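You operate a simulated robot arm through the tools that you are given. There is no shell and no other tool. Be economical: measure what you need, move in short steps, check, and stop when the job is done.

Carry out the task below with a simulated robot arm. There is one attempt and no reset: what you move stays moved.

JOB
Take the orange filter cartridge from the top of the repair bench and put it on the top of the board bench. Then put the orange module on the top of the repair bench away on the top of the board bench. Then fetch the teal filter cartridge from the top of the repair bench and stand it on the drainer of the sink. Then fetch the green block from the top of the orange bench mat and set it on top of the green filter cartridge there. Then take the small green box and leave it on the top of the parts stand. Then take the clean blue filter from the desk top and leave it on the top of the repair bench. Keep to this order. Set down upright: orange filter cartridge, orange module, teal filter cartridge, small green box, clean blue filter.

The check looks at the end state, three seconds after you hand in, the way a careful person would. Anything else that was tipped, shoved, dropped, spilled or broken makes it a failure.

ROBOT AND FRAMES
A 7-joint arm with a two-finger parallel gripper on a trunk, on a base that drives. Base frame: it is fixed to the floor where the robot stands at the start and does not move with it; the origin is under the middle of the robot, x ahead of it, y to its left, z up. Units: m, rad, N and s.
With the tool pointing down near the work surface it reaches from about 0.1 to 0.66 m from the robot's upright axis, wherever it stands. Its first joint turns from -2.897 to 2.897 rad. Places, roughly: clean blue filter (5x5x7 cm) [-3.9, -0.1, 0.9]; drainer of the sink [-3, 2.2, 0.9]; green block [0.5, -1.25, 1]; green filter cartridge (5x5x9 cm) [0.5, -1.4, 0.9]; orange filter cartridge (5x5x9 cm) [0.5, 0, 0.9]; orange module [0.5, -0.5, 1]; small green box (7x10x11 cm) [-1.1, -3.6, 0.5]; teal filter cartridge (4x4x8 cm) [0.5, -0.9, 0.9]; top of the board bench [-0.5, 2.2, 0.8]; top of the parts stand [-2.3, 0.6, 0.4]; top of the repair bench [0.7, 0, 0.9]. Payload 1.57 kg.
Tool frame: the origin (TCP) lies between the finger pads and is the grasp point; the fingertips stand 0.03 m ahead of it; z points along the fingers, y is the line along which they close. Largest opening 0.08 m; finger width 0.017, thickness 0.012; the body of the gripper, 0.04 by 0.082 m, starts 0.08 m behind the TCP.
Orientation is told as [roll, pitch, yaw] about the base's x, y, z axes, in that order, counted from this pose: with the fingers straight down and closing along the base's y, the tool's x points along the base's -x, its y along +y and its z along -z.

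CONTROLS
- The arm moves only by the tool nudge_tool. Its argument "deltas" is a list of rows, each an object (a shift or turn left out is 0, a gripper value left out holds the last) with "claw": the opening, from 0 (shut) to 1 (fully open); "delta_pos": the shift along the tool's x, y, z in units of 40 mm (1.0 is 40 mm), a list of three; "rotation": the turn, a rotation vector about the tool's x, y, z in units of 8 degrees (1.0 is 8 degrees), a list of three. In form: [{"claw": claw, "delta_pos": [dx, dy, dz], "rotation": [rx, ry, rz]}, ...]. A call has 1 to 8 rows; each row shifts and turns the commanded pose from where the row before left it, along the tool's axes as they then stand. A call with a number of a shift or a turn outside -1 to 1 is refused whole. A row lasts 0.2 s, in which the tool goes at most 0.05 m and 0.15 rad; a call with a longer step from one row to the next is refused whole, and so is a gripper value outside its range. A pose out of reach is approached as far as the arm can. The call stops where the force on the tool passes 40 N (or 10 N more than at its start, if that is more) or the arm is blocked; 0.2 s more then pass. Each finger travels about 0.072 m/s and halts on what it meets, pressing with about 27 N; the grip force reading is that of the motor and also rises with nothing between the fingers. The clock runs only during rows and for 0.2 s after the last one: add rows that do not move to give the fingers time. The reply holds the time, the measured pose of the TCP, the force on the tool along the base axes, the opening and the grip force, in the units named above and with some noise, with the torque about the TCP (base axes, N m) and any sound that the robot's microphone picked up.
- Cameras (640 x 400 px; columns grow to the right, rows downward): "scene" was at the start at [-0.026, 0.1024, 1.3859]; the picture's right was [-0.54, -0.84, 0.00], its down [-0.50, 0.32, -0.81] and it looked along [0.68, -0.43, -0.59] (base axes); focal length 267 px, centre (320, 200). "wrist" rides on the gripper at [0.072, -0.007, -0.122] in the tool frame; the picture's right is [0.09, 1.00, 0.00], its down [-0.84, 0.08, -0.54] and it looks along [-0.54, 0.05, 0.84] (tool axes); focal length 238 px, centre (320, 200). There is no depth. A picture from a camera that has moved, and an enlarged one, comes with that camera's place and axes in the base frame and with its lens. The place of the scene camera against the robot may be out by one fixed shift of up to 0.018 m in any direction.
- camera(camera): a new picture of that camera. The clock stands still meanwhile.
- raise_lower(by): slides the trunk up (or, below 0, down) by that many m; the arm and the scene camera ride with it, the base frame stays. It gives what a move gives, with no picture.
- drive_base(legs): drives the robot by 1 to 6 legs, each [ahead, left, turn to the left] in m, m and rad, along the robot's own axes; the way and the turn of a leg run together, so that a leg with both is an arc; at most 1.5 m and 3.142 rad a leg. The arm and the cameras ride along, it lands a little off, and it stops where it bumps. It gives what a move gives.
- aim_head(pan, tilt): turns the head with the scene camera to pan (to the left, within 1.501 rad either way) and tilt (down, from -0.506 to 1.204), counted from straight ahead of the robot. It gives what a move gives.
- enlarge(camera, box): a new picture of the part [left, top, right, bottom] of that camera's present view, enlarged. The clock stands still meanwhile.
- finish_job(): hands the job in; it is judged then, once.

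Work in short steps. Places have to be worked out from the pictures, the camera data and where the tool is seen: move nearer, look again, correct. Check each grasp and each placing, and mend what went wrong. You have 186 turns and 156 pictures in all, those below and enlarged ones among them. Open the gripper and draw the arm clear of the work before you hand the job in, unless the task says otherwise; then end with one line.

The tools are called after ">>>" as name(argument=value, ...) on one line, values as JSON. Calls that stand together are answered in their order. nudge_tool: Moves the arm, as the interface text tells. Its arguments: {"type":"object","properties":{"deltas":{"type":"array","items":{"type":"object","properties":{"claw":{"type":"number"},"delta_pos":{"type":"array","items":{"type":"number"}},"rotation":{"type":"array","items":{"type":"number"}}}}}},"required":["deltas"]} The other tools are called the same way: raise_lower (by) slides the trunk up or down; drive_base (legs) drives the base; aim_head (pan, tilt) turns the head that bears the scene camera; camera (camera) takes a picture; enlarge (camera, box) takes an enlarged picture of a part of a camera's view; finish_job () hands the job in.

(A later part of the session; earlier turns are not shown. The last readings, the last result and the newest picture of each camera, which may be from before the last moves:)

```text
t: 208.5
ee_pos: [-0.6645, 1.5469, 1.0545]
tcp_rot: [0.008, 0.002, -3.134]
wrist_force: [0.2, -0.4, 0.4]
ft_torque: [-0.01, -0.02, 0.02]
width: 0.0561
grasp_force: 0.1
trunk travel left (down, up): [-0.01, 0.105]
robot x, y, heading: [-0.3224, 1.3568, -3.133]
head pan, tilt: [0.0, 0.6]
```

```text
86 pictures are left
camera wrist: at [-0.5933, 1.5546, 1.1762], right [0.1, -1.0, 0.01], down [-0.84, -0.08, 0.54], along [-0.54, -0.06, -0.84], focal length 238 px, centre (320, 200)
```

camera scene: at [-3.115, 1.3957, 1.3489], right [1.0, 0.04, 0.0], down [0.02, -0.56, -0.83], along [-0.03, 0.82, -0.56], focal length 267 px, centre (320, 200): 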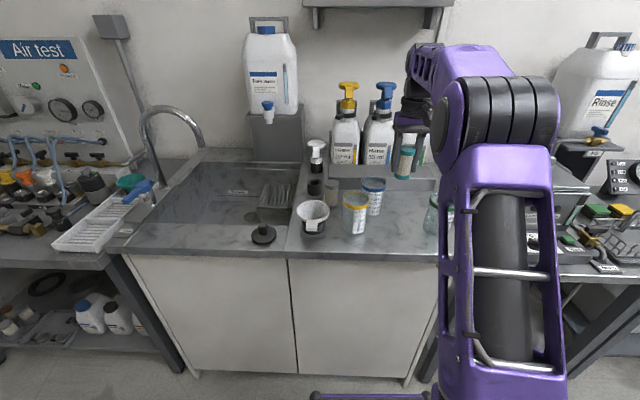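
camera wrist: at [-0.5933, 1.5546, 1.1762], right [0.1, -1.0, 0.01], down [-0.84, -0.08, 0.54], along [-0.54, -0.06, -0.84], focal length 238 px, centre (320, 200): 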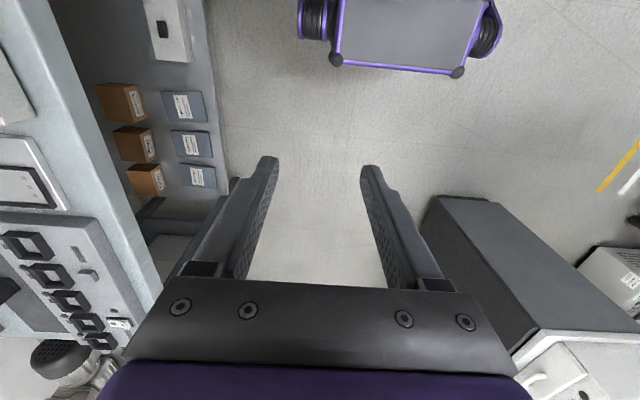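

Now turn to face the repair bench and sidestep along it to about y≈-1.25.

>>> drive_base(legs=[[0, 0, 3.13], [0.05, -1.3, 0], [0.15, -1.3, 0]])

>>> aim_head(pan=-0.2, tilt=0.6)

>>> camera(camera="scene")

>>> camera(camera="wrist")

```text
t: 241.3
ee_pos: [0.3141, -1.4308, 1.0546]
tcp_rot: [0.007, -0.001, 0.031]
wrist_force: [-0.3, -0.3, -0.6]
ft_torque: [0.0, 0.01, 0.0]
width: 0.056
grasp_force: 0.1
trunk travel left (down, up): [-0.01, 0.105]
robot x, y, heading: [-0.0337, -1.2506, 0.03]
head pan, tilt: [0.0, 0.6]
```

```text
t: 242.0
ee_pos: [0.3138, -1.4308, 1.0546]
tcp_rot: [0.008, 0.0, 0.029]
wrist_force: [0.4, -0.2, 0.1]
ft_torque: [-0.02, 0.03, 0.0]
width: 0.0562
grasp_force: 0.1
trunk travel left (down, up): [-0.01, 0.105]
robot x, y, heading: [-0.0397, -1.252, 0.032]
head pan, tilt: [-0.201, 0.6]
```

```text
85 pictures are left
camera scene: at [-0.0521, -1.1172, 1.3489], right [-0.17, -0.99, 0.0], down [-0.56, 0.09, -0.83], along [0.81, -0.14, -0.56], focal length 267 px, centre (320, 200)
```

scene: 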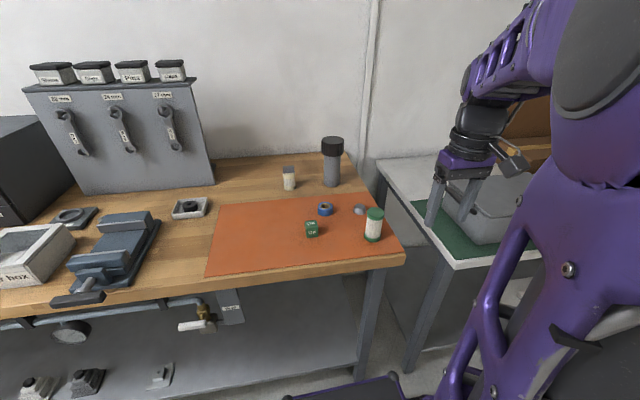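

```text
84 pictures are left
camera wrist: at [0.2424, -1.4399, 1.1761], right [-0.12, 0.99, 0.01], down [0.83, 0.1, 0.54], along [0.54, 0.07, -0.84], focal length 238 px, centre (320, 200)
```

wrist: 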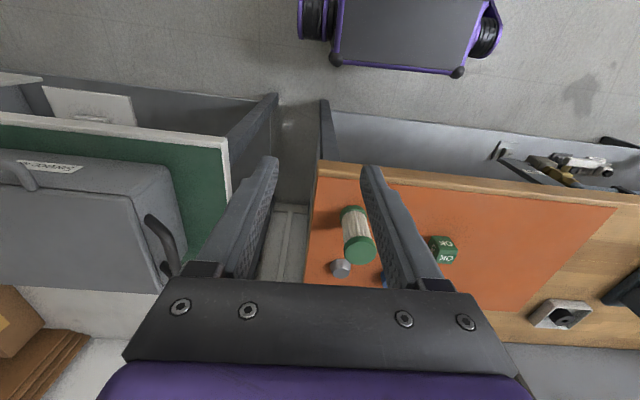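

The green "OK" cube is near (0.50, -1.19), the green-capped cartridge near (0.45, -1.35). I'll bring the wrist view onto the cube.

>>> nudge_tool(deltas=[{"claw": 0.85, "delta_pos": [0, 1, 0], "rotation": [0, 0, 0.22]}, {"delta_pos": [0, 1, 0]}, {"delta_pos": [0, 1, 0]}, {"delta_pos": [-0.4, 1, 0]}, {"delta_pos": [-0.6, 1, 0]}, {"delta_pos": [-0.6, 0.7, 0]}, {"delta_pos": [-0.6, 0, 0]}, {"delta_pos": [0, 0, 0]}])

>>> camera(camera="wrist")

```text
t: 243.8
ee_pos: [0.4015, -1.2026, 1.0544]
tcp_rot: [0.005, 0.0, -0.002]
wrist_force: [0.3, -0.5, -0.1]
ft_torque: [0.0, -0.01, -0.02]
width: 0.0679
grasp_force: 0.1
trunk travel left (down, up): [-0.01, 0.105]
robot x, y, heading: [-0.0298, -1.251, 0.038]
head pan, tilt: [-0.201, 0.6]
```

```text
83 pictures are left
camera wrist: at [0.3296, -1.2097, 1.1766], right [-0.09, 1.0, 0.01], down [0.84, 0.07, 0.54], along [0.54, 0.06, -0.84], focal length 238 px, centre (320, 200)
```

wrist: 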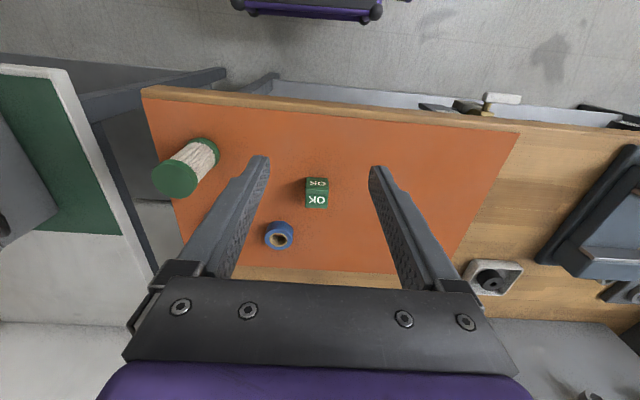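

Cube near (0.514, -1.194). Move over it, descend to look closely.

>>> nudge_tool(deltas=[{"delta_pos": [-1, 0.2, 0]}, {"delta_pos": [-1, 0, 0]}, {"delta_pos": [-0.8, 0, 0]}, {"delta_pos": [0, 0, 1]}, {"delta_pos": [0, 0, 1]}, {"delta_pos": [0, 0, 0]}, {"delta_pos": [0, 0, 0]}])

>>> camera(camera="wrist")

>>> enlarge(camera="wrist", box=[272, 100, 368, 190])

```text
t: 245.4
ee_pos: [0.5126, -1.1935, 0.9769]
tcp_rot: [0.007, 0.0, 0.002]
wrist_force: [0.4, 0.5, -0.6]
ft_torque: [0.01, -0.02, -0.01]
width: 0.0677
grasp_force: 0.0
trunk travel left (down, up): [-0.01, 0.105]
robot x, y, heading: [-0.0353, -1.2462, 0.03]
head pan, tilt: [-0.201, 0.6]
```

```text
82 pictures are left
camera wrist: at [0.4416, -1.2007, 1.099], right [-0.09, 1.0, 0.01], down [0.84, 0.07, 0.54], along [0.54, 0.06, -0.84], focal length 238 px, centre (320, 200)
```

wrist: 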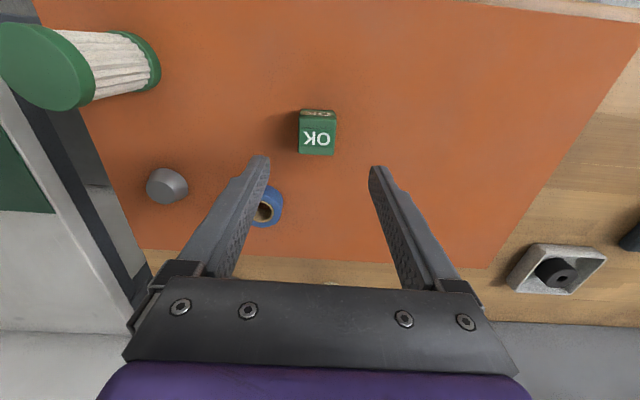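

```text
4.44 times, centred on (320, 145) of wrist
camera zoom: at [0.4416, -1.2007, 1.099], right [-0.09, 1.0, 0.01], down [0.84, 0.07, 0.54], along [0.54, 0.06, -0.84], focal length 1059 px, centre (320, 444)
```

zoom: 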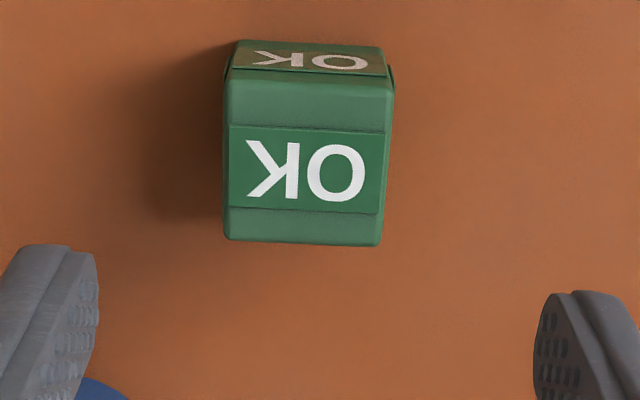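

Cube is 32 mm, yaw about +4°. I'll grip it high (tips about 13 mm above its base) so the fingers don't touch the cartridge when stacking.

>>> nudge_tool(deltas=[{"delta_pos": [0.07, -0.04, 0], "rotation": [0, 0, -0.5]}, {"delta_pos": [0, 0, 1]}, {"delta_pos": [0, 0, 0.92]}, {"delta_pos": [0, 0, 0]}, {"claw": 0.2}, {"claw": 0.2}, {"claw": 0.2}, {"claw": 0.2}])

>>> camera(camera="wrist")

```text
t: 247.2
ee_pos: [0.5095, -1.1927, 0.9005]
tcp_rot: [0.007, 0.0, 0.069]
wrist_force: [0.1, -0.3, -0.1]
ft_torque: [-0.01, 0.0, -0.04]
width: 0.0307
grasp_force: 26.8
trunk travel left (down, up): [-0.01, 0.105]
robot x, y, heading: [-0.0349, -1.2488, 0.029]
head pan, tilt: [-0.201, 0.6]
```

```text
80 pictures are left
camera wrist: at [0.4394, -1.2057, 1.0223], right [-0.16, 0.99, 0.01], down [0.83, 0.13, 0.54], along [0.53, 0.09, -0.84], focal length 238 px, centre (320, 200)
```

wrist: 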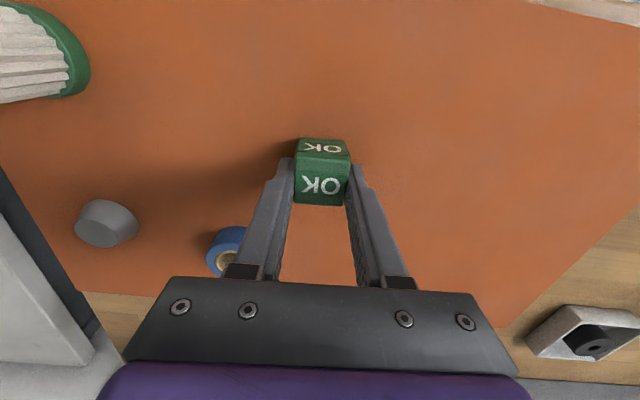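

Gripped. Lift, undo the yaw, and move near the cartridge to measure its top.

>>> nudge_tool(deltas=[{"delta_pos": [0, 0, -1]}, {"delta_pos": [0, 0, -1]}, {"delta_pos": [0, 0, -1], "rotation": [0, 0, 0.5]}, {"delta_pos": [0, 0, -0.8]}, {"delta_pos": [0.6, -1, 0]}, {"delta_pos": [0.6, -1, 0]}, {"delta_pos": [0.6, -1, 0]}, {"delta_pos": [0.6, -0.8, 0]}])

>>> nudge_tool(deltas=[{"delta_pos": [0, 0, 0]}, {"delta_pos": [0, 0, 0]}])

>>> camera(camera="wrist")

>>> camera(camera="scene")

```text
t: 249.0
ee_pos: [0.4128, -1.3468, 1.049]
tcp_rot: [0.006, -0.001, 0.001]
wrist_force: [0.4, 0.2, -0.6]
ft_torque: [-0.02, -0.01, -0.03]
width: 0.031
grasp_force: 27.0
trunk travel left (down, up): [-0.01, 0.105]
robot x, y, heading: [-0.0362, -1.2533, 0.034]
head pan, tilt: [-0.201, 0.6]
```

```text
t: 249.6
ee_pos: [0.4132, -1.347, 1.0481]
tcp_rot: [0.006, 0.0, 0.0]
wrist_force: [0.1, 0.0, 0.3]
ft_torque: [-0.02, 0.03, -0.02]
width: 0.0308
grasp_force: 27.0
trunk travel left (down, up): [-0.01, 0.105]
robot x, y, heading: [-0.0389, -1.2486, 0.032]
head pan, tilt: [-0.201, 0.6]
```

```text
79 pictures are left
camera wrist: at [0.3418, -1.3532, 1.1703], right [-0.09, 1.0, 0.01], down [0.84, 0.07, 0.54], along [0.54, 0.06, -0.84], focal length 238 px, centre (320, 200)
```

wrist: 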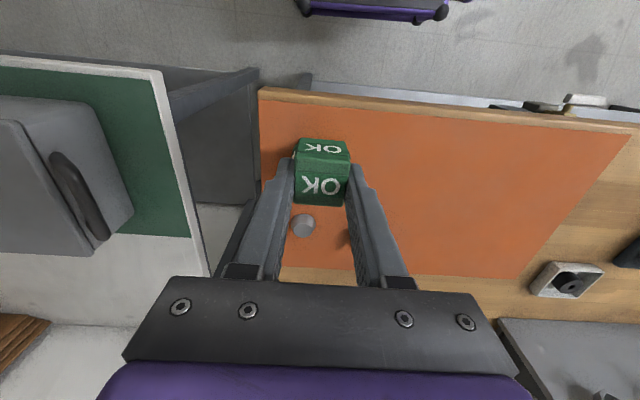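

```text
78 pictures are left
camera scene: at [-0.0521, -1.1173, 1.3489], right [-0.17, -0.99, 0.0], down [-0.56, 0.09, -0.83], along [0.81, -0.14, -0.56], focal length 267 px, centre (320, 200)
```

scene: 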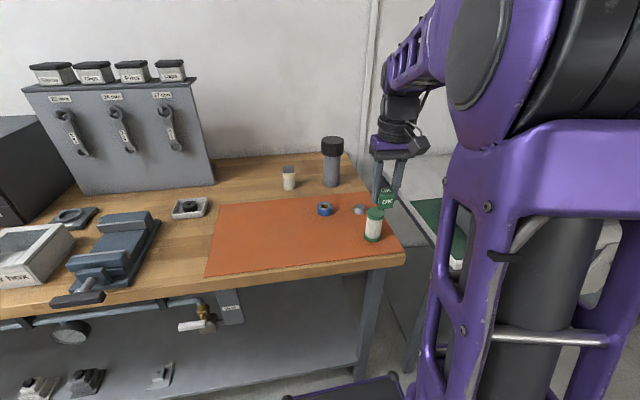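

The block hides the cartridge, so I'll step 12 cm left to measure the cartridge top precisely.

>>> nudge_tool(deltas=[{"delta_pos": [0, 1, 0]}, {"delta_pos": [0, 1, 0]}, {"delta_pos": [0, 0.9, 0]}, {"delta_pos": [0, 0, 0]}, {"delta_pos": [0, 0, 0]}])

>>> enlarge(camera="wrist", box=[160, 100, 320, 200])

>>> enlarge(camera="scene", box=[320, 170, 440, 245])

```text
t: 250.8
ee_pos: [0.4149, -1.2304, 1.0494]
tcp_rot: [0.006, 0.0, -0.001]
wrist_force: [-0.1, 0.4, -0.3]
ft_torque: [0.03, 0.01, -0.01]
width: 0.0308
grasp_force: 27.1
trunk travel left (down, up): [-0.01, 0.105]
robot x, y, heading: [-0.0345, -1.2471, 0.032]
head pan, tilt: [-0.201, 0.6]
```

```text
4.00 times, centred on (240, 150) of wrist
camera zoom: at [0.3426, -1.2377, 1.1724], right [-0.09, 1.0, 0.01], down [0.84, 0.07, 0.54], along [0.54, 0.06, -0.84], focal length 953 px, centre (640, 400)
```

zoom: 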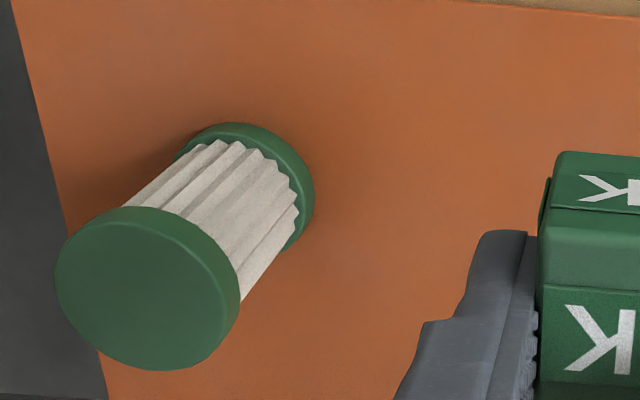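

```text
5.33 times, centred on (380, 208) of scene
camera zoom: at [-0.0521, -1.1173, 1.3489], right [-0.17, -0.99, 0.0], down [-0.56, 0.09, -0.83], along [0.81, -0.14, -0.56], focal length 1426 px, centre (0, 160)
```

zoom: 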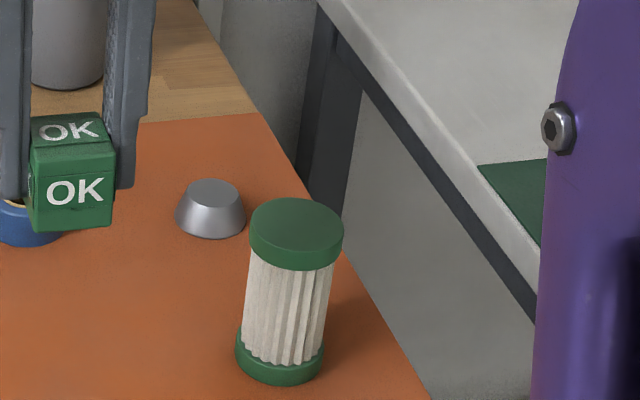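

Estimates give about (0.468, -1.357) with the top near z≈0.94. From directly above and higher, the cartridge will be visible beyond the block, so I'll go there to confirm.

>>> nudge_tool(deltas=[{"delta_pos": [0, 0, -1]}, {"delta_pos": [0, 0, -1]}, {"delta_pos": [0, 0, -0.5]}, {"delta_pos": [-0.33, -1, 0]}, {"delta_pos": [-0.5, -1, 0]}, {"delta_pos": [-0.5, -1, 0]}, {"delta_pos": [0, -0.15, 0]}, {"delta_pos": [0, 0, 0]}])

>>> enlarge(camera="wrist", box=[256, 70, 384, 150])

>>> enlarge(camera="scene", box=[320, 145, 440, 245])

```text
t: 252.6
ee_pos: [0.4664, -1.3608, 1.1488]
tcp_rot: [0.008, 0.001, -0.001]
wrist_force: [-0.1, -0.9, -0.7]
ft_torque: [0.02, -0.03, 0.01]
width: 0.0306
grasp_force: 26.6
trunk travel left (down, up): [-0.01, 0.105]
robot x, y, heading: [-0.0376, -1.2478, 0.029]
head pan, tilt: [-0.201, 0.6]
```

```text
5.00 times, centred on (320, 110) of wrist
camera zoom: at [0.3957, -1.3674, 1.271], right [-0.09, 1.0, 0.01], down [0.84, 0.07, 0.54], along [0.54, 0.06, -0.84], focal length 1192 px, centre (320, 650)
```

zoom: 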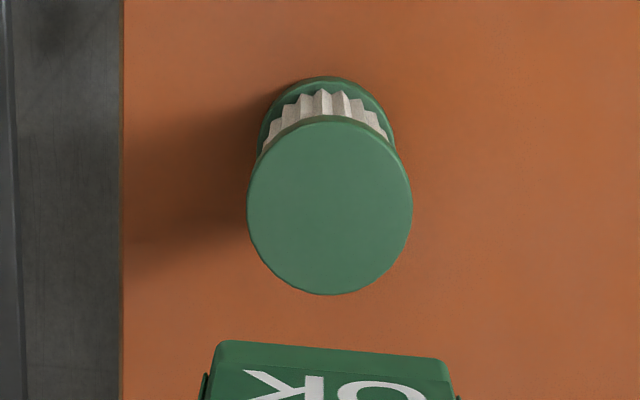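

```text
4.00 times, centred on (380, 195) of scene
camera zoom: at [-0.0521, -1.1173, 1.3489], right [-0.17, -0.99, 0.0], down [-0.56, 0.09, -0.83], along [0.81, -0.14, -0.56], focal length 1070 px, centre (80, 220)
```

zoom: 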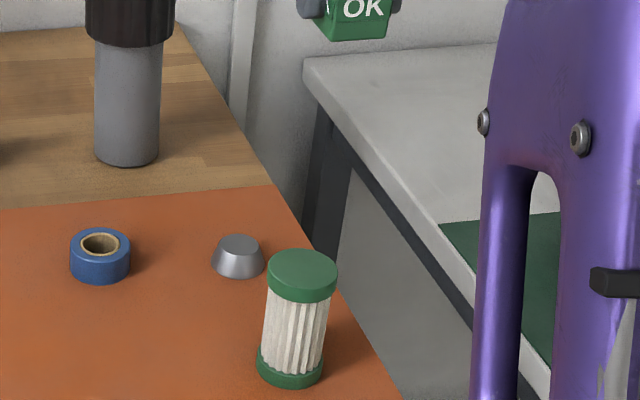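

Cartridge top centre at (0.467, -1.355). I'm within 6 mm; correct and descend to just above contact.

>>> nudge_tool(deltas=[{"delta_pos": [0, 0.15, 0.5]}, {"delta_pos": [0, 0, 1]}, {"delta_pos": [0, 0, 1]}, {"delta_pos": [0, 0, 1]}, {"delta_pos": [0, 0, 0.2]}, {"delta_pos": [0, 0, 0]}, {"delta_pos": [0, 0, 0]}])

>>> enlarge(camera="scene", box=[320, 145, 440, 245])

>>> camera(camera="wrist")

```text
t: 254.2
ee_pos: [0.4686, -1.3535, 1.0002]
tcp_rot: [0.007, 0.001, 0.0]
wrist_force: [-0.1, 0.1, -0.2]
ft_torque: [-0.01, 0.01, -0.01]
width: 0.0308
grasp_force: 27.1
trunk travel left (down, up): [-0.01, 0.105]
robot x, y, heading: [-0.0339, -1.2487, 0.031]
head pan, tilt: [-0.201, 0.6]
```

```text
4.00 times, centred on (380, 195) of scene
camera zoom: at [-0.0521, -1.1173, 1.3489], right [-0.17, -0.99, 0.0], down [-0.56, 0.09, -0.83], along [0.81, -0.14, -0.56], focal length 1070 px, centre (80, 220)
```

zoom: 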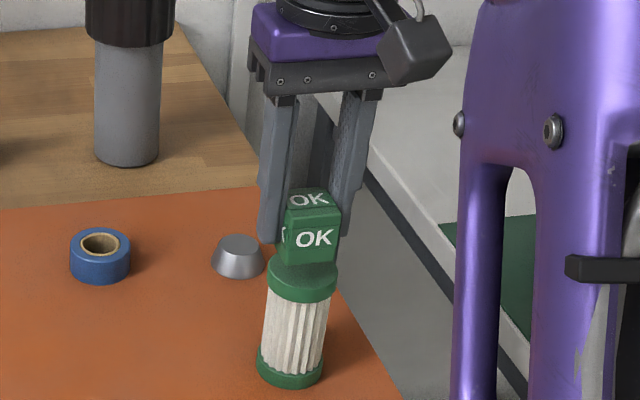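

```text
72 pictures are left
camera wrist: at [0.3965, -1.3596, 1.1232], right [-0.09, 1.0, 0.01], down [0.84, 0.07, 0.54], along [0.54, 0.06, -0.84], focal length 238 px, centre (320, 200)
```

wrist: 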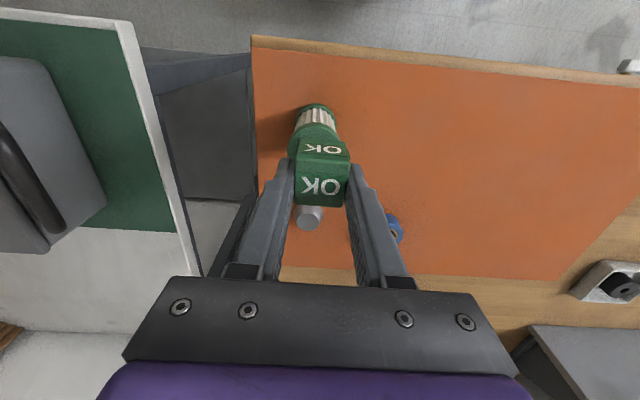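

Aligned. Lower gently in 3 mm steps.

>>> nudge_tool(deltas=[{"delta_pos": [0, 0, 0.1]}, {"delta_pos": [0, 0, 0.08]}, {"delta_pos": [0, 0, 0.08]}, {"delta_pos": [0, 0, 0]}])

>>> enlarge(camera="scene", box=[340, 175, 430, 245])

```text
t: 255.2
ee_pos: [0.4665, -1.3521, 0.9909]
tcp_rot: [0.005, 0.0, 0.001]
wrist_force: [0.7, -1.1, 0.0]
ft_torque: [0.0, -0.01, 0.01]
width: 0.0307
grasp_force: 27.0
trunk travel left (down, up): [-0.01, 0.105]
robot x, y, heading: [-0.033, -1.2492, 0.029]
head pan, tilt: [-0.201, 0.6]
```

```text
5.71 times, centred on (385, 210) of scene
camera zoom: at [-0.0521, -1.1173, 1.3489], right [-0.17, -0.99, 0.0], down [-0.56, 0.09, -0.83], along [0.81, -0.14, -0.56], focal length 1528 px, centre (-51, 143)
```

zoom: 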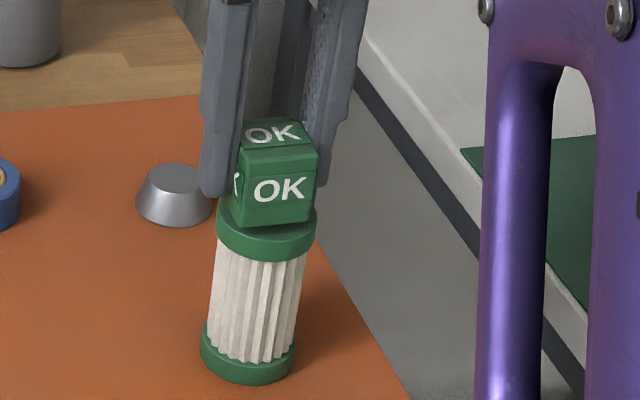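

Nearly touching; continue in 2–3 mm steps.

>>> nudge_tool(deltas=[{"delta_pos": [0, 0, 0.07]}, {"delta_pos": [0, 0, 0.06]}, {"delta_pos": [0, 0, 0]}])

```text
t: 256.0
ee_pos: [0.4668, -1.3515, 0.9865]
tcp_rot: [0.007, 0.0, 0.001]
wrist_force: [0.2, -0.3, 0.9]
ft_torque: [-0.01, -0.01, -0.01]
width: 0.0308
grasp_force: 27.7
trunk travel left (down, up): [-0.01, 0.105]
robot x, y, heading: [-0.037, -1.2476, 0.032]
head pan, tilt: [-0.201, 0.6]
```

>>> nudge_tool(deltas=[{"delta_pos": [0, 0, 0.05]}, {"delta_pos": [0, 0, 0.05]}, {"delta_pos": [0, 0, 0]}])

>>> enlarge(camera="scene", box=[340, 175, 430, 245])

```text
t: 256.8
ee_pos: [0.4661, -1.3518, 0.9843]
tcp_rot: [0.006, -0.004, 0.0]
wrist_force: [0.0, 1.4, 20.0]
ft_torque: [-0.02, 0.07, 0.03]
width: 0.0312
grasp_force: 27.6
trunk travel left (down, up): [-0.01, 0.105]
robot x, y, heading: [-0.0342, -1.2489, 0.032]
head pan, tilt: [-0.201, 0.6]
```

```text
5.71 times, centred on (385, 210) of scene
camera zoom: at [-0.0533, -1.117, 1.3491], right [-0.17, -0.99, 0.0], down [-0.56, 0.09, -0.83], along [0.81, -0.14, -0.56], focal length 1528 px, centre (-51, 143)
```

zoom: 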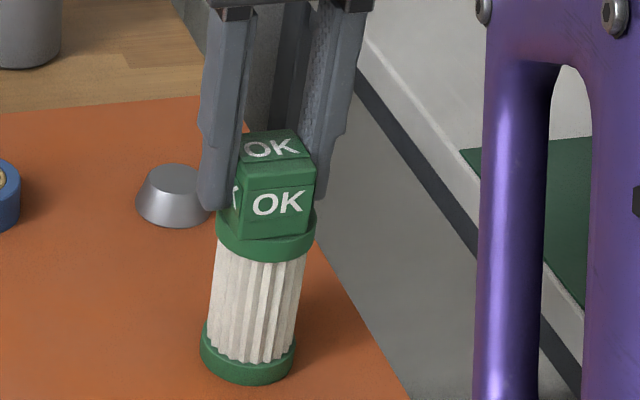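

Block rests on the cartridge (20 N). Ease off, open and rise straight up.

>>> nudge_tool(deltas=[{"delta_pos": [0, 0, -0.05]}, {"claw": 0.42}, {"claw": 0.6}, {"claw": 0.75}, {"claw": 0.75}, {"delta_pos": [0, 0, -0.6]}, {"delta_pos": [0, 0, -1]}, {"delta_pos": [0, 0, -1]}])

>>> enlarge(camera="scene", box=[340, 175, 430, 245])

>>> camera(camera="wrist")

```text
t: 258.6
ee_pos: [0.4671, -1.3519, 1.0896]
tcp_rot: [0.009, -0.001, 0.001]
wrist_force: [0.2, -0.2, 0.2]
ft_torque: [0.01, 0.0, 0.01]
width: 0.06
grasp_force: 0.1
trunk travel left (down, up): [-0.01, 0.105]
robot x, y, heading: [-0.0352, -1.2481, 0.032]
head pan, tilt: [-0.201, 0.6]
```

```text
5.71 times, centred on (385, 210) of scene
camera zoom: at [-0.0521, -1.1173, 1.3488], right [-0.17, -0.99, 0.0], down [-0.56, 0.09, -0.83], along [0.81, -0.14, -0.57], focal length 1528 px, centre (-51, 143)
```

zoom: 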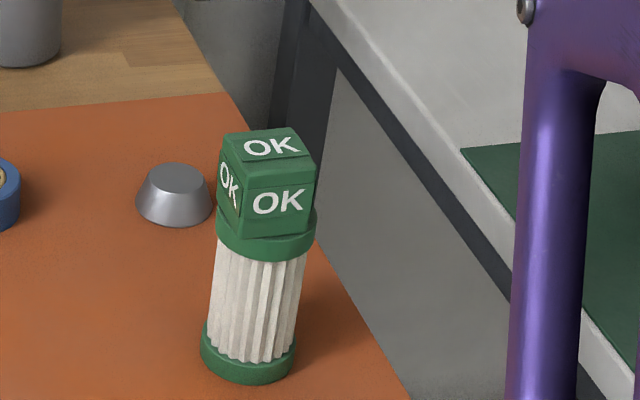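

```text
68 pictures are left
camera wrist: at [0.3951, -1.359, 1.2115], right [-0.09, 1.0, 0.01], down [0.84, 0.07, 0.54], along [0.54, 0.06, -0.84], focal length 238 px, centre (320, 200)
```

wrist: 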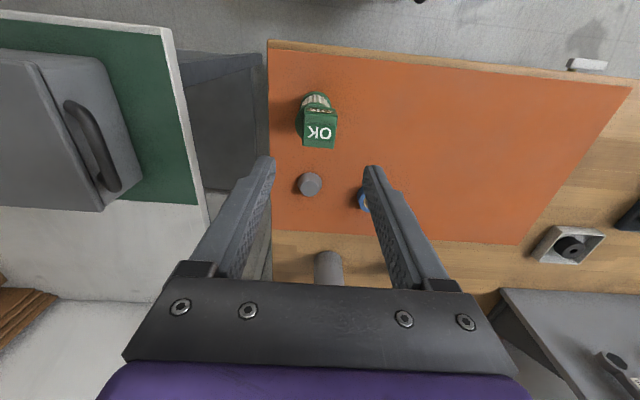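

Stack is good. Retract, back off a bit, and turn right toward the small green box, then look.

>>> nudge_tool(deltas=[{"delta_pos": [1, 0, 0]}, {"delta_pos": [1, 0, 0]}, {"delta_pos": [1, 0, 0]}, {"delta_pos": [0.7, 0, 0]}, {"delta_pos": [0, -0.8, 0]}, {"delta_pos": [0, -0.8, 0]}, {"delta_pos": [0, 0, 0]}])

>>> drive_base(legs=[[-0.12, 0, 0], [0, 0, -1.6]])

>>> aim_head(pan=0.3, tilt=0.45)

>>> camera(camera="scene")

>>> camera(camera="wrist")

```text
t: 260.2
ee_pos: [0.3199, -1.4154, 1.0885]
tcp_rot: [0.006, 0.0, 0.0]
wrist_force: [-0.4, -0.3, -0.5]
ft_torque: [-0.01, 0.02, 0.02]
width: 0.06
grasp_force: 0.0
trunk travel left (down, up): [-0.01, 0.105]
robot x, y, heading: [-0.0378, -1.2449, 0.03]
head pan, tilt: [-0.201, 0.6]
```

```text
t: 265.4
ee_pos: [-0.3271, -1.6033, 1.0876]
tcp_rot: [0.008, -0.001, -1.596]
wrist_force: [0.2, 0.1, 0.0]
ft_torque: [-0.01, 0.04, 0.01]
width: 0.0599
grasp_force: 0.1
trunk travel left (down, up): [-0.01, 0.105]
robot x, y, heading: [-0.1543, -1.253, -1.566]
head pan, tilt: [-0.201, 0.6]
```

```text
t: 266.3
ee_pos: [-0.3282, -1.6036, 1.0863]
tcp_rot: [0.007, 0.003, -1.593]
wrist_force: [-0.7, -0.3, -0.5]
ft_torque: [0.03, 0.01, -0.01]
width: 0.0597
grasp_force: 0.0
trunk travel left (down, up): [-0.01, 0.105]
robot x, y, heading: [-0.1565, -1.2522, -1.565]
head pan, tilt: [0.3, 0.45]
```

```text
67 pictures are left
camera scene: at [-0.0289, -1.2434, 1.361], right [-1.0, 0.06, 0.0], down [0.02, 0.45, -0.89], along [-0.05, -0.89, -0.45], focal length 267 px, centre (320, 200)
```

scene: 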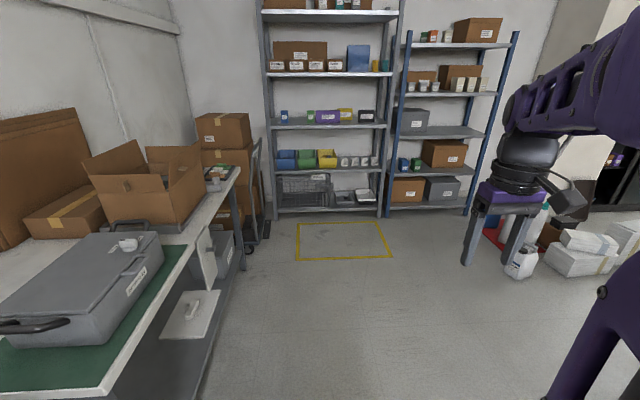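

```text
66 pictures are left
camera wrist: at [-0.3328, -1.5316, 1.2085], right [1.0, 0.07, 0.01], down [0.05, -0.84, 0.54], along [0.04, -0.54, -0.84], focal length 238 px, centre (320, 200)
```

wrist: 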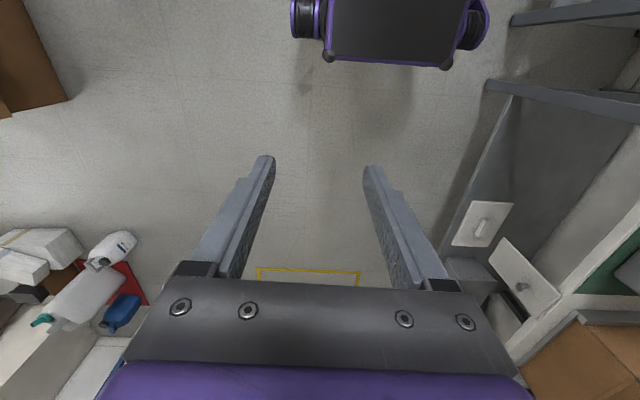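

The green box should be on the blue-framed rack around pixel (417,163). Zoom in.

>>> enlarge(camera="scene", box=[370, 80, 530, 220])

```text
2.86 times, centred on (450, 150) of scene
camera zoom: at [-0.0289, -1.2434, 1.361], right [-1.0, 0.06, 0.0], down [0.02, 0.45, -0.89], along [-0.05, -0.89, -0.45], focal length 764 px, centre (-51, 343)
```

zoom: 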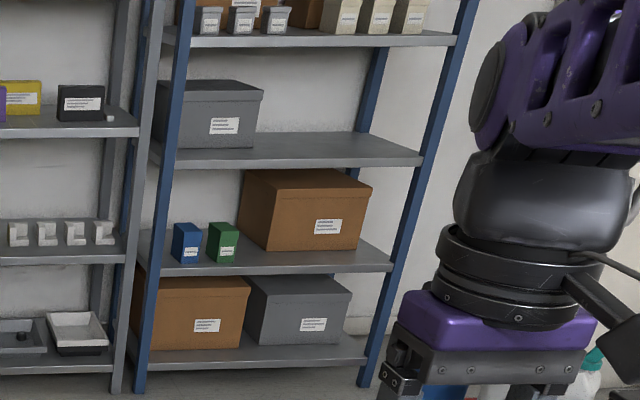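

Green box stands on a shelf about z≈0.44 with gaps either side (blue box on the left, carton on the right). I'll approach to about (-1.05, -2.6) and look again.

>>> drive_base(legs=[[1.3, 0, 0], [0, -0.85, 0]])

>>> aim_head(pan=0.0, tilt=0.7)

>>> camera(camera="scene")

>>> camera(camera="wrist")

```text
t: 281.0
ee_pos: [-1.1592, -2.9317, 1.0869]
tcp_rot: [0.009, 0.006, -1.598]
wrist_force: [0.4, 0.2, -0.4]
ft_torque: [0.01, 0.02, -0.02]
width: 0.0602
grasp_force: 0.2
trunk travel left (down, up): [-0.01, 0.105]
robot x, y, heading: [-0.9812, -2.5828, -1.566]
head pan, tilt: [0.3, 0.45]
```

```text
t: 281.8
ee_pos: [-1.1584, -2.9316, 1.0853]
tcp_rot: [0.009, 0.01, -1.597]
wrist_force: [0.9, -0.9, 0.6]
ft_torque: [0.01, -0.01, -0.01]
width: 0.06
grasp_force: 0.0
trunk travel left (down, up): [-0.01, 0.105]
robot x, y, heading: [-0.9862, -2.5794, -1.565]
head pan, tilt: [0.0, 0.7]
```

```text
64 pictures are left
camera scene: at [-0.8561, -2.5729, 1.3635], right [-1.0, 0.02, 0.0], down [0.01, 0.42, -0.91], along [-0.02, -0.91, -0.42], focal length 267 px, centre (320, 200)
```

scene: 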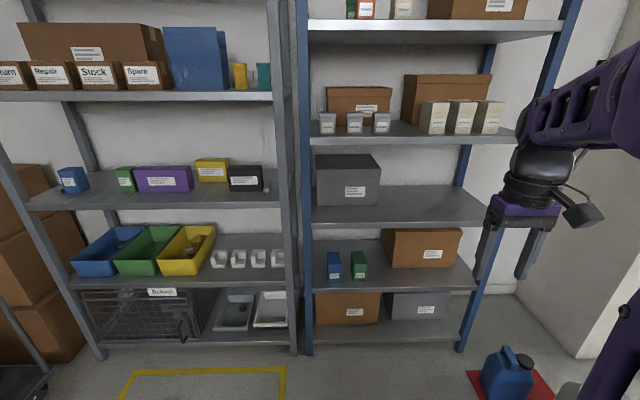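

```text
63 pictures are left
camera wrist: at [-1.1645, -2.8607, 1.2066], right [1.0, 0.07, 0.01], down [0.05, -0.84, 0.53], along [0.04, -0.53, -0.85], focal length 238 px, centre (320, 200)
```

wrist: 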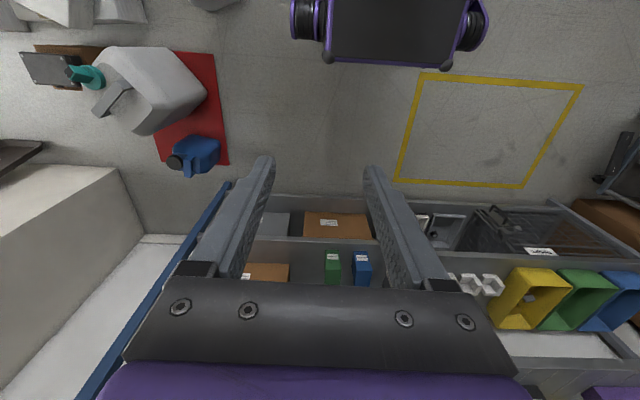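

Box centre triangulates to about (-1.065, -3.6, 0.54). Zoom to read its size and orientation.

>>> enlarge(camera="scene", box=[310, 225, 410, 300])

>>> enlarge(camera="wrist", box=[290, 220, 390, 290])

```text
5.33 times, centred on (360, 262) of scene
camera zoom: at [-0.8561, -2.5729, 1.3635], right [-1.0, 0.02, 0.0], down [0.01, 0.42, -0.91], along [-0.02, -0.91, -0.42], focal length 1426 px, centre (107, -133)
```

zoom: 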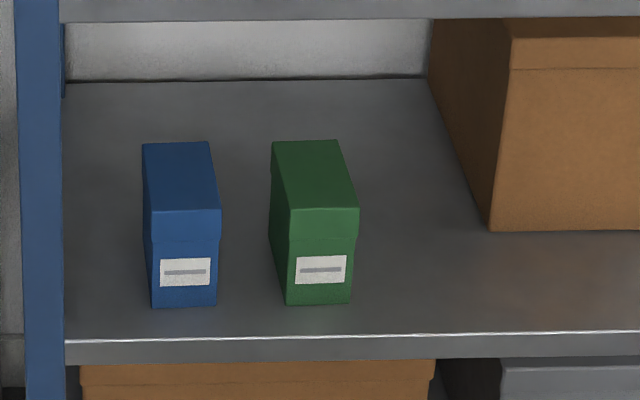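

```text
5.71 times, centred on (340, 255) of wrist
camera zoom: at [-1.1645, -2.8607, 1.2066], right [1.0, 0.07, 0.01], down [0.05, -0.84, 0.53], along [0.04, -0.53, -0.85], focal length 1362 px, centre (206, -114)
```

zoom: 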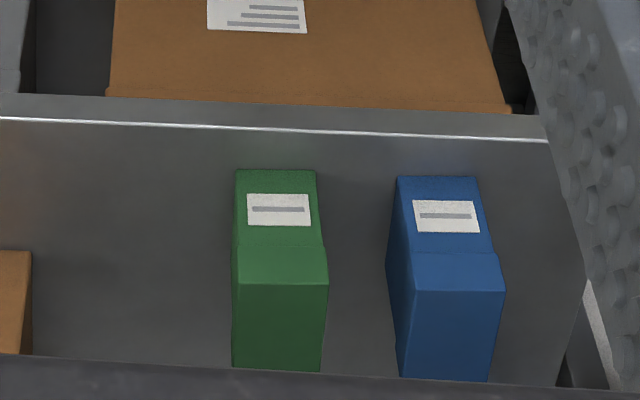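

Box: top at z≈0.585, x from -1.098 to -1.036, front at y≈-3.55, about 6.3 cm wide, no yaw. I'll approach with the tool pitched 45° forward. First straighten the tool, centre it in x, and pitch it here in free space.

>>> nudge_tool(deltas=[{"claw": 1, "delta_pos": [0, 0.8, 0], "rotation": [0.06, -0.05, -0.19]}, {"delta_pos": [0, 0.8, 0], "rotation": [0, -0.9, 0]}, {"delta_pos": [0, 0.65, 0], "rotation": [0, -0.95, 0]}, {"rotation": [0, -0.95, 0]}, {"rotation": [0, -0.95, 0]}, {"rotation": [0, -0.95, 0]}, {"rotation": [0, -0.92, 0]}, {"rotation": [0, 0, 0]}])

```text
t: 282.8
ee_pos: [-1.0729, -2.9424, 1.0221]
tcp_rot: [0.025, -0.176, -1.587]
wrist_force: [1.0, -0.2, 0.1]
ft_torque: [0.02, 0.02, 0.01]
width: 0.0801
grasp_force: 0.1
trunk travel left (down, up): [-0.01, 0.105]
robot x, y, heading: [-0.9834, -2.5819, -1.565]
head pan, tilt: [0.0, 0.7]
stopped in row 4: the arm was blocked; the commanded pose is now the measured one
```

The arm blocked while pitching so close to the body, likely a fold limit. I'll extend forward first and retry gradually.

>>> nudge_tool(deltas=[{"delta_pos": [-0.9, 0, 0.15]}, {"delta_pos": [-0.9, 0, 0.15]}, {"delta_pos": [-0.9, 0, 0.15]}, {"delta_pos": [-0.9, 0, 0.15]}, {"rotation": [0, -0.8, 0]}, {"rotation": [0, -0.8, 0]}, {"rotation": [0, -0.8, 0]}, {"rotation": [0, 0, 0]}])

>>> camera(camera="scene")

```text
t: 284.6
ee_pos: [-1.0719, -3.0885, 1.0274]
tcp_rot: [0.029, -0.52, -1.593]
wrist_force: [0.2, -0.6, 0.1]
ft_torque: [0.01, 0.03, -0.03]
width: 0.08
grasp_force: 0.1
trunk travel left (down, up): [-0.01, 0.105]
robot x, y, heading: [-0.9841, -2.5807, -1.566]
head pan, tilt: [0.0, 0.7]
```

```text
60 pictures are left
camera scene: at [-0.8534, -2.5657, 1.3403], right [-1.0, 0.0, 0.0], down [0.0, 0.64, -0.76], along [0.0, -0.76, -0.64], focal length 267 px, centre (320, 200)
```

scene: 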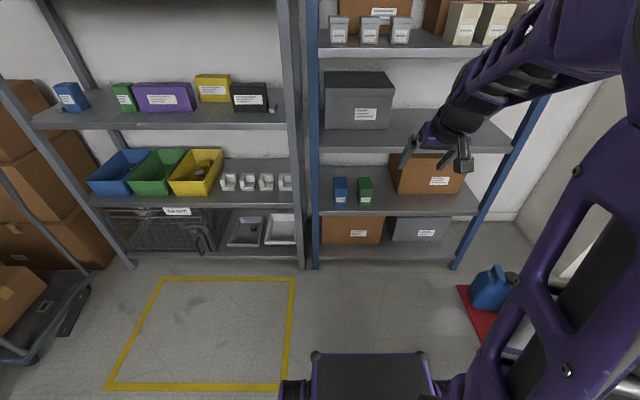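

Pitch works when extended. Continue to about 45°, then begin lowering.

>>> nudge_tool(deltas=[{"rotation": [0, -0.95, 0]}, {"rotation": [0, -0.95, 0]}, {"delta_pos": [0.7, 0, 0.7]}, {"delta_pos": [0.7, 0, 0.7]}, {"delta_pos": [0.7, 0, 0.7]}, {"delta_pos": [0.7, 0, 0.7]}, {"delta_pos": [0, 0, 0]}])

```text
t: 286.2
ee_pos: [-1.0682, -3.0887, 0.8678]
tcp_rot: [0.034, -0.786, -1.605]
wrist_force: [0.6, 0.0, -0.6]
ft_torque: [0.01, 0.03, -0.02]
width: 0.0799
grasp_force: 0.1
trunk travel left (down, up): [-0.01, 0.105]
robot x, y, heading: [-0.9848, -2.5798, -1.564]
head pan, tilt: [0.0, 0.7]
```

Fix the small roll/yaw errors and keep lowering toward z≈0.65.

>>> nudge_tool(deltas=[{"delta_pos": [0.7, 0, 0.7], "rotation": [0.07, 0, -0.17]}, {"delta_pos": [0.7, 0, 0.7]}, {"delta_pos": [0.7, 0, 0.7]}, {"delta_pos": [0.7, 0, 0.7]}, {"delta_pos": [0.7, 0, 0.7]}, {"delta_pos": [0, 0, 0]}, {"delta_pos": [0, 0, 0]}])

>>> camera(camera="wrist")

```text
t: 287.8
ee_pos: [-1.0678, -3.0891, 0.6709]
tcp_rot: [0.002, -0.784, -1.57]
wrist_force: [-0.5, 0.6, 0.5]
ft_torque: [0.03, 0.02, 0.02]
width: 0.0797
grasp_force: 0.0
trunk travel left (down, up): [-0.01, 0.105]
robot x, y, heading: [-0.9843, -2.5817, -1.565]
head pan, tilt: [0.0, 0.7]
```

```text
59 pictures are left
camera wrist: at [-1.0746, -2.952, 0.707], right [1.0, 0.07, -0.06], down [0.08, -0.21, 0.98], along [0.05, -0.98, -0.21], focal length 238 px, centre (320, 200)
```

wrist: 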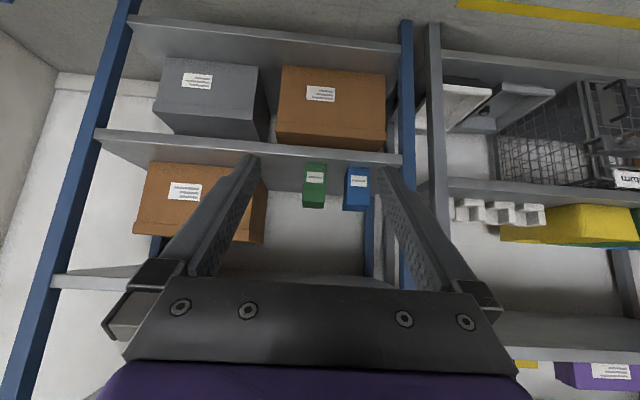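

Box is nicely aligned with the tool (x≈-1.063). Drive 0.39 m ahead so the TCP is just before the shelf edge.

>>> drive_base(legs=[[0.39, 0, 0]])

>>> camera(camera="wrist")

>>> camera(camera="scene")

```text
t: 290.3
ee_pos: [-1.0689, -3.4799, 0.672]
tcp_rot: [0.0, -0.786, -1.573]
wrist_force: [0.4, -0.1, -0.8]
ft_torque: [-0.02, -0.03, -0.03]
width: 0.0799
grasp_force: 0.1
trunk travel left (down, up): [-0.01, 0.105]
robot x, y, heading: [-0.9866, -2.9717, -1.57]
head pan, tilt: [0.0, 0.7]
```

```text
58 pictures are left
camera wrist: at [-1.0743, -3.3423, 0.7072], right [1.0, 0.06, -0.06], down [0.08, -0.21, 0.97], along [0.05, -0.98, -0.21], focal length 238 px, centre (320, 200)
```

wrist: 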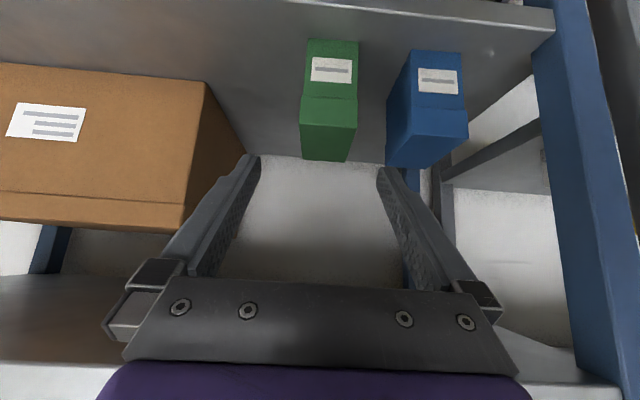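

```text
57 pictures are left
camera scene: at [-0.8521, -2.9568, 1.3403], right [-1.0, 0.0, 0.0], down [0.0, 0.64, -0.76], along [0.0, -0.76, -0.64], focal length 267 px, centre (320, 200)
```

scene: 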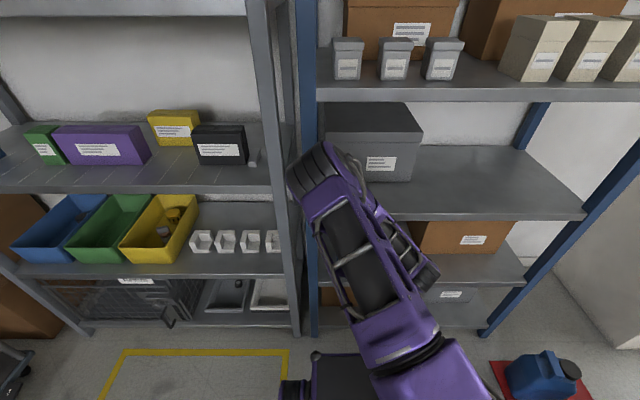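

Need a precise look at the box edges before the final approach.

>>> enlarge(camera="wrist", box=[260, 20, 420, 190])

```text
2.35 times, centred on (340, 105) of wrist
camera zoom: at [-1.0743, -3.3423, 0.7072], right [1.0, 0.06, -0.06], down [0.08, -0.21, 0.97], along [0.05, -0.98, -0.21], focal length 561 px, centre (273, 424)
```

zoom: 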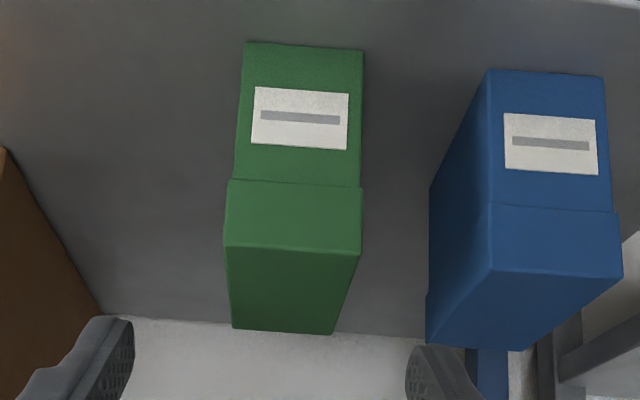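

Box centre x≈-1.060, top z≈0.58, front y≈-3.57. Shift 9 mm left in x and advance halfway along the tool axis, then check.

>>> nudge_tool(deltas=[{"delta_pos": [-0.1, 0.22, 0]}, {"delta_pos": [-0.1, 0, 0.8]}, {"delta_pos": [0, 0, 0.8]}, {"delta_pos": [0, 0, 0.6]}, {"delta_pos": [0, 0, 0]}, {"delta_pos": [0, 0, 0]}])

>>> camera(camera="wrist")

```text
t: 291.7
ee_pos: [-1.0591, -3.5478, 0.6146]
tcp_rot: [0.0, -0.785, -1.575]
wrist_force: [0.5, 0.0, 0.0]
ft_torque: [0.01, 0.01, -0.02]
width: 0.0799
grasp_force: 0.0
trunk travel left (down, up): [-0.01, 0.105]
robot x, y, heading: [-0.9825, -2.968, -1.568]
head pan, tilt: [0.0, 0.7]
```

```text
55 pictures are left
camera wrist: at [-1.0652, -3.4091, 0.6502], right [1.0, 0.06, -0.06], down [0.08, -0.21, 0.97], along [0.05, -0.98, -0.21], focal length 238 px, centre (320, 200)
```

wrist: 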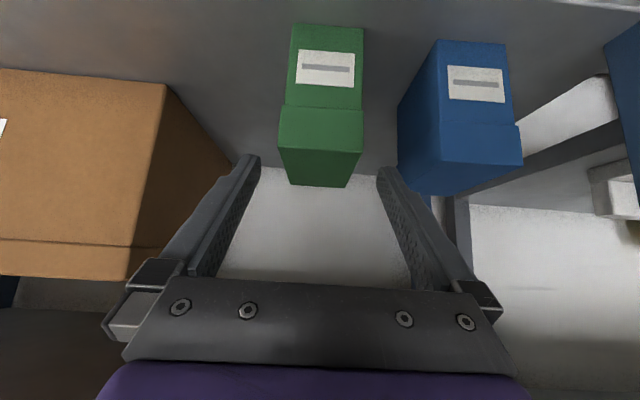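

Centred; the lid's front edge is at y≈-3.568, z≈0.580. Advance the rest and close.

>>> nudge_tool(deltas=[{"delta_pos": [0, 0, 0.8]}, {"delta_pos": [0, 0, 0.8]}, {"delta_pos": [0, 0, 0.7]}, {"delta_pos": [0, 0, 0]}, {"claw": 0.5}, {"claw": 0.5}, {"claw": 0.5}, {"claw": 0.5}])

>>> camera(camera="wrist")

```text
t: 293.5
ee_pos: [-1.0595, -3.6129, 0.5504]
tcp_rot: [0.003, -0.784, -1.572]
wrist_force: [-0.1, -0.2, -0.1]
ft_torque: [-0.02, 0.01, 0.01]
width: 0.0617
grasp_force: 27.4
trunk travel left (down, up): [-0.01, 0.105]
robot x, y, heading: [-0.9863, -2.9728, -1.567]
head pan, tilt: [0.0, 0.7]
```

```text
54 pictures are left
camera wrist: at [-1.0654, -3.4747, 0.5857], right [1.0, 0.06, -0.06], down [0.08, -0.21, 0.97], along [0.05, -0.98, -0.21], focal length 238 px, centre (320, 200)
```

wrist: 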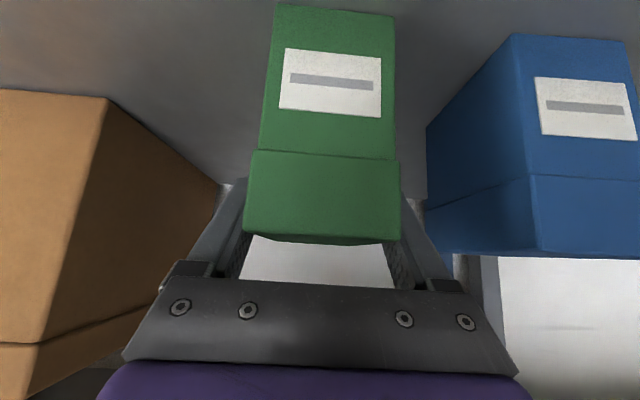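

Gripped at 61.7 mm. Lift 4 cm straight up, then withdraw straight back.

>>> nudge_tool(deltas=[{"delta_pos": [-0.35, 0, -0.35]}, {"delta_pos": [-0.35, 0, -0.35]}, {"delta_pos": [0.4, 0, -0.5]}, {"delta_pos": [0.5, 0, -0.5]}, {"delta_pos": [0.5, 0, -0.5]}, {"delta_pos": [0.5, 0, -0.5]}, {"delta_pos": [0.5, 0, -0.5]}, {"delta_pos": [0, 0, 0]}])

>>> camera(camera="wrist")

```text
t: 295.3
ee_pos: [-1.0591, -3.4826, 0.5926]
tcp_rot: [0.005, -0.784, -1.573]
wrist_force: [0.0, -0.4, -1.8]
ft_torque: [-0.02, 0.01, -0.03]
width: 0.0619
grasp_force: 27.0
out of reach, approached as far as the arm can: row 7
trunk travel left (down, up): [-0.01, 0.105]
robot x, y, heading: [-0.9847, -2.9718, -1.569]
head pan, tilt: [0.0, 0.7]
```

```text
53 pictures are left
camera wrist: at [-1.0653, -3.3457, 0.6288], right [1.0, 0.07, -0.06], down [0.07, -0.21, 0.97], along [0.05, -0.98, -0.21], focal length 238 px, centre (320, 200)
```

wrist: 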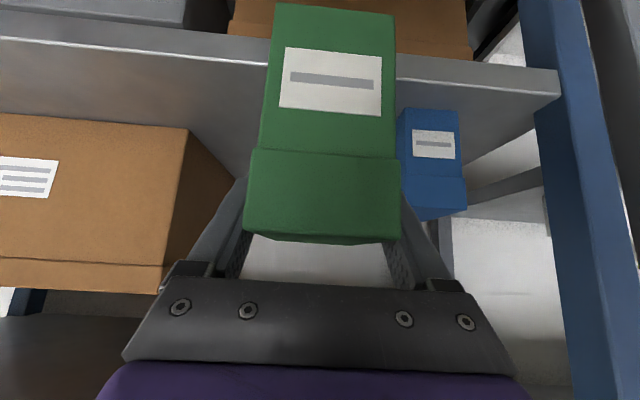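

Box is free of the shelf contents. Back away and take the known clear lane in reverse up to the aisle, then turn toward -x.

>>> drive_base(legs=[[-0.45, 0, 0], [0, 0.73, 0], [-1.3, 0, 0], [-1.3, 0, 0], [-1.22, 0, 0], [0, 0, -1.57]])

>>> camera(camera="wrist")

>>> camera(camera="scene")

```text
t: 326.9
ee_pos: [-0.7031, 1.3805, 0.5932]
tcp_rot: [0.006, -0.783, 3.096]
wrist_force: [-0.2, -0.3, -2.1]
ft_torque: [-0.01, -0.04, -0.02]
width: 0.062
grasp_force: 26.6
trunk travel left (down, up): [-0.01, 0.105]
robot x, y, heading: [-0.199, 1.2775, 3.098]
head pan, tilt: [0.0, 0.7]
```

```text
52 pictures are left
camera wrist: at [-0.5658, 1.3813, 0.6287], right [0.02, -1.0, -0.06], down [-0.21, -0.06, 0.97], along [-0.98, -0.01, -0.21], focal length 238 px, centre (320, 200)
```

wrist: 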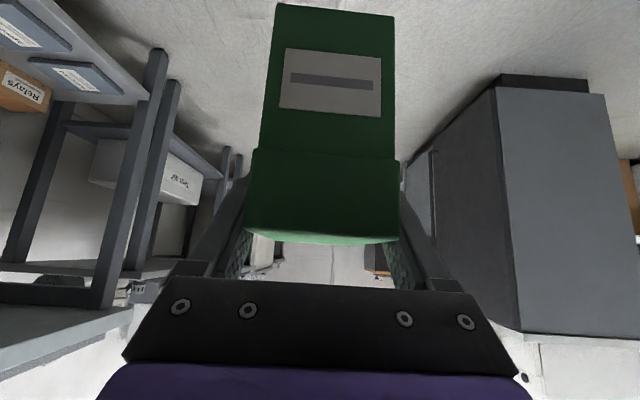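

```text
51 pictures are left
camera scene: at [-0.2064, 1.1496, 1.3403], right [0.04, 1.0, 0.0], down [0.64, -0.03, -0.76], along [-0.76, 0.03, -0.64], focal length 267 px, centre (320, 200)
```

scene: 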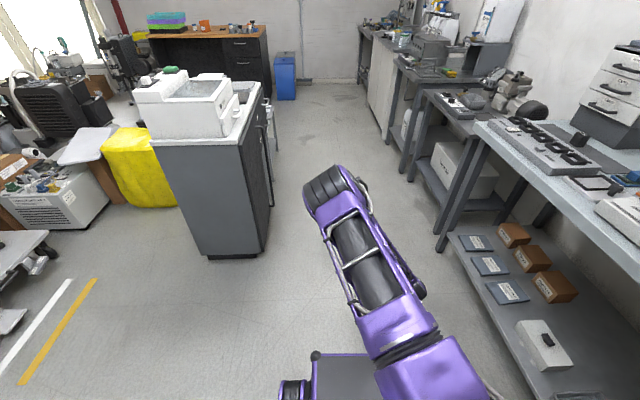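

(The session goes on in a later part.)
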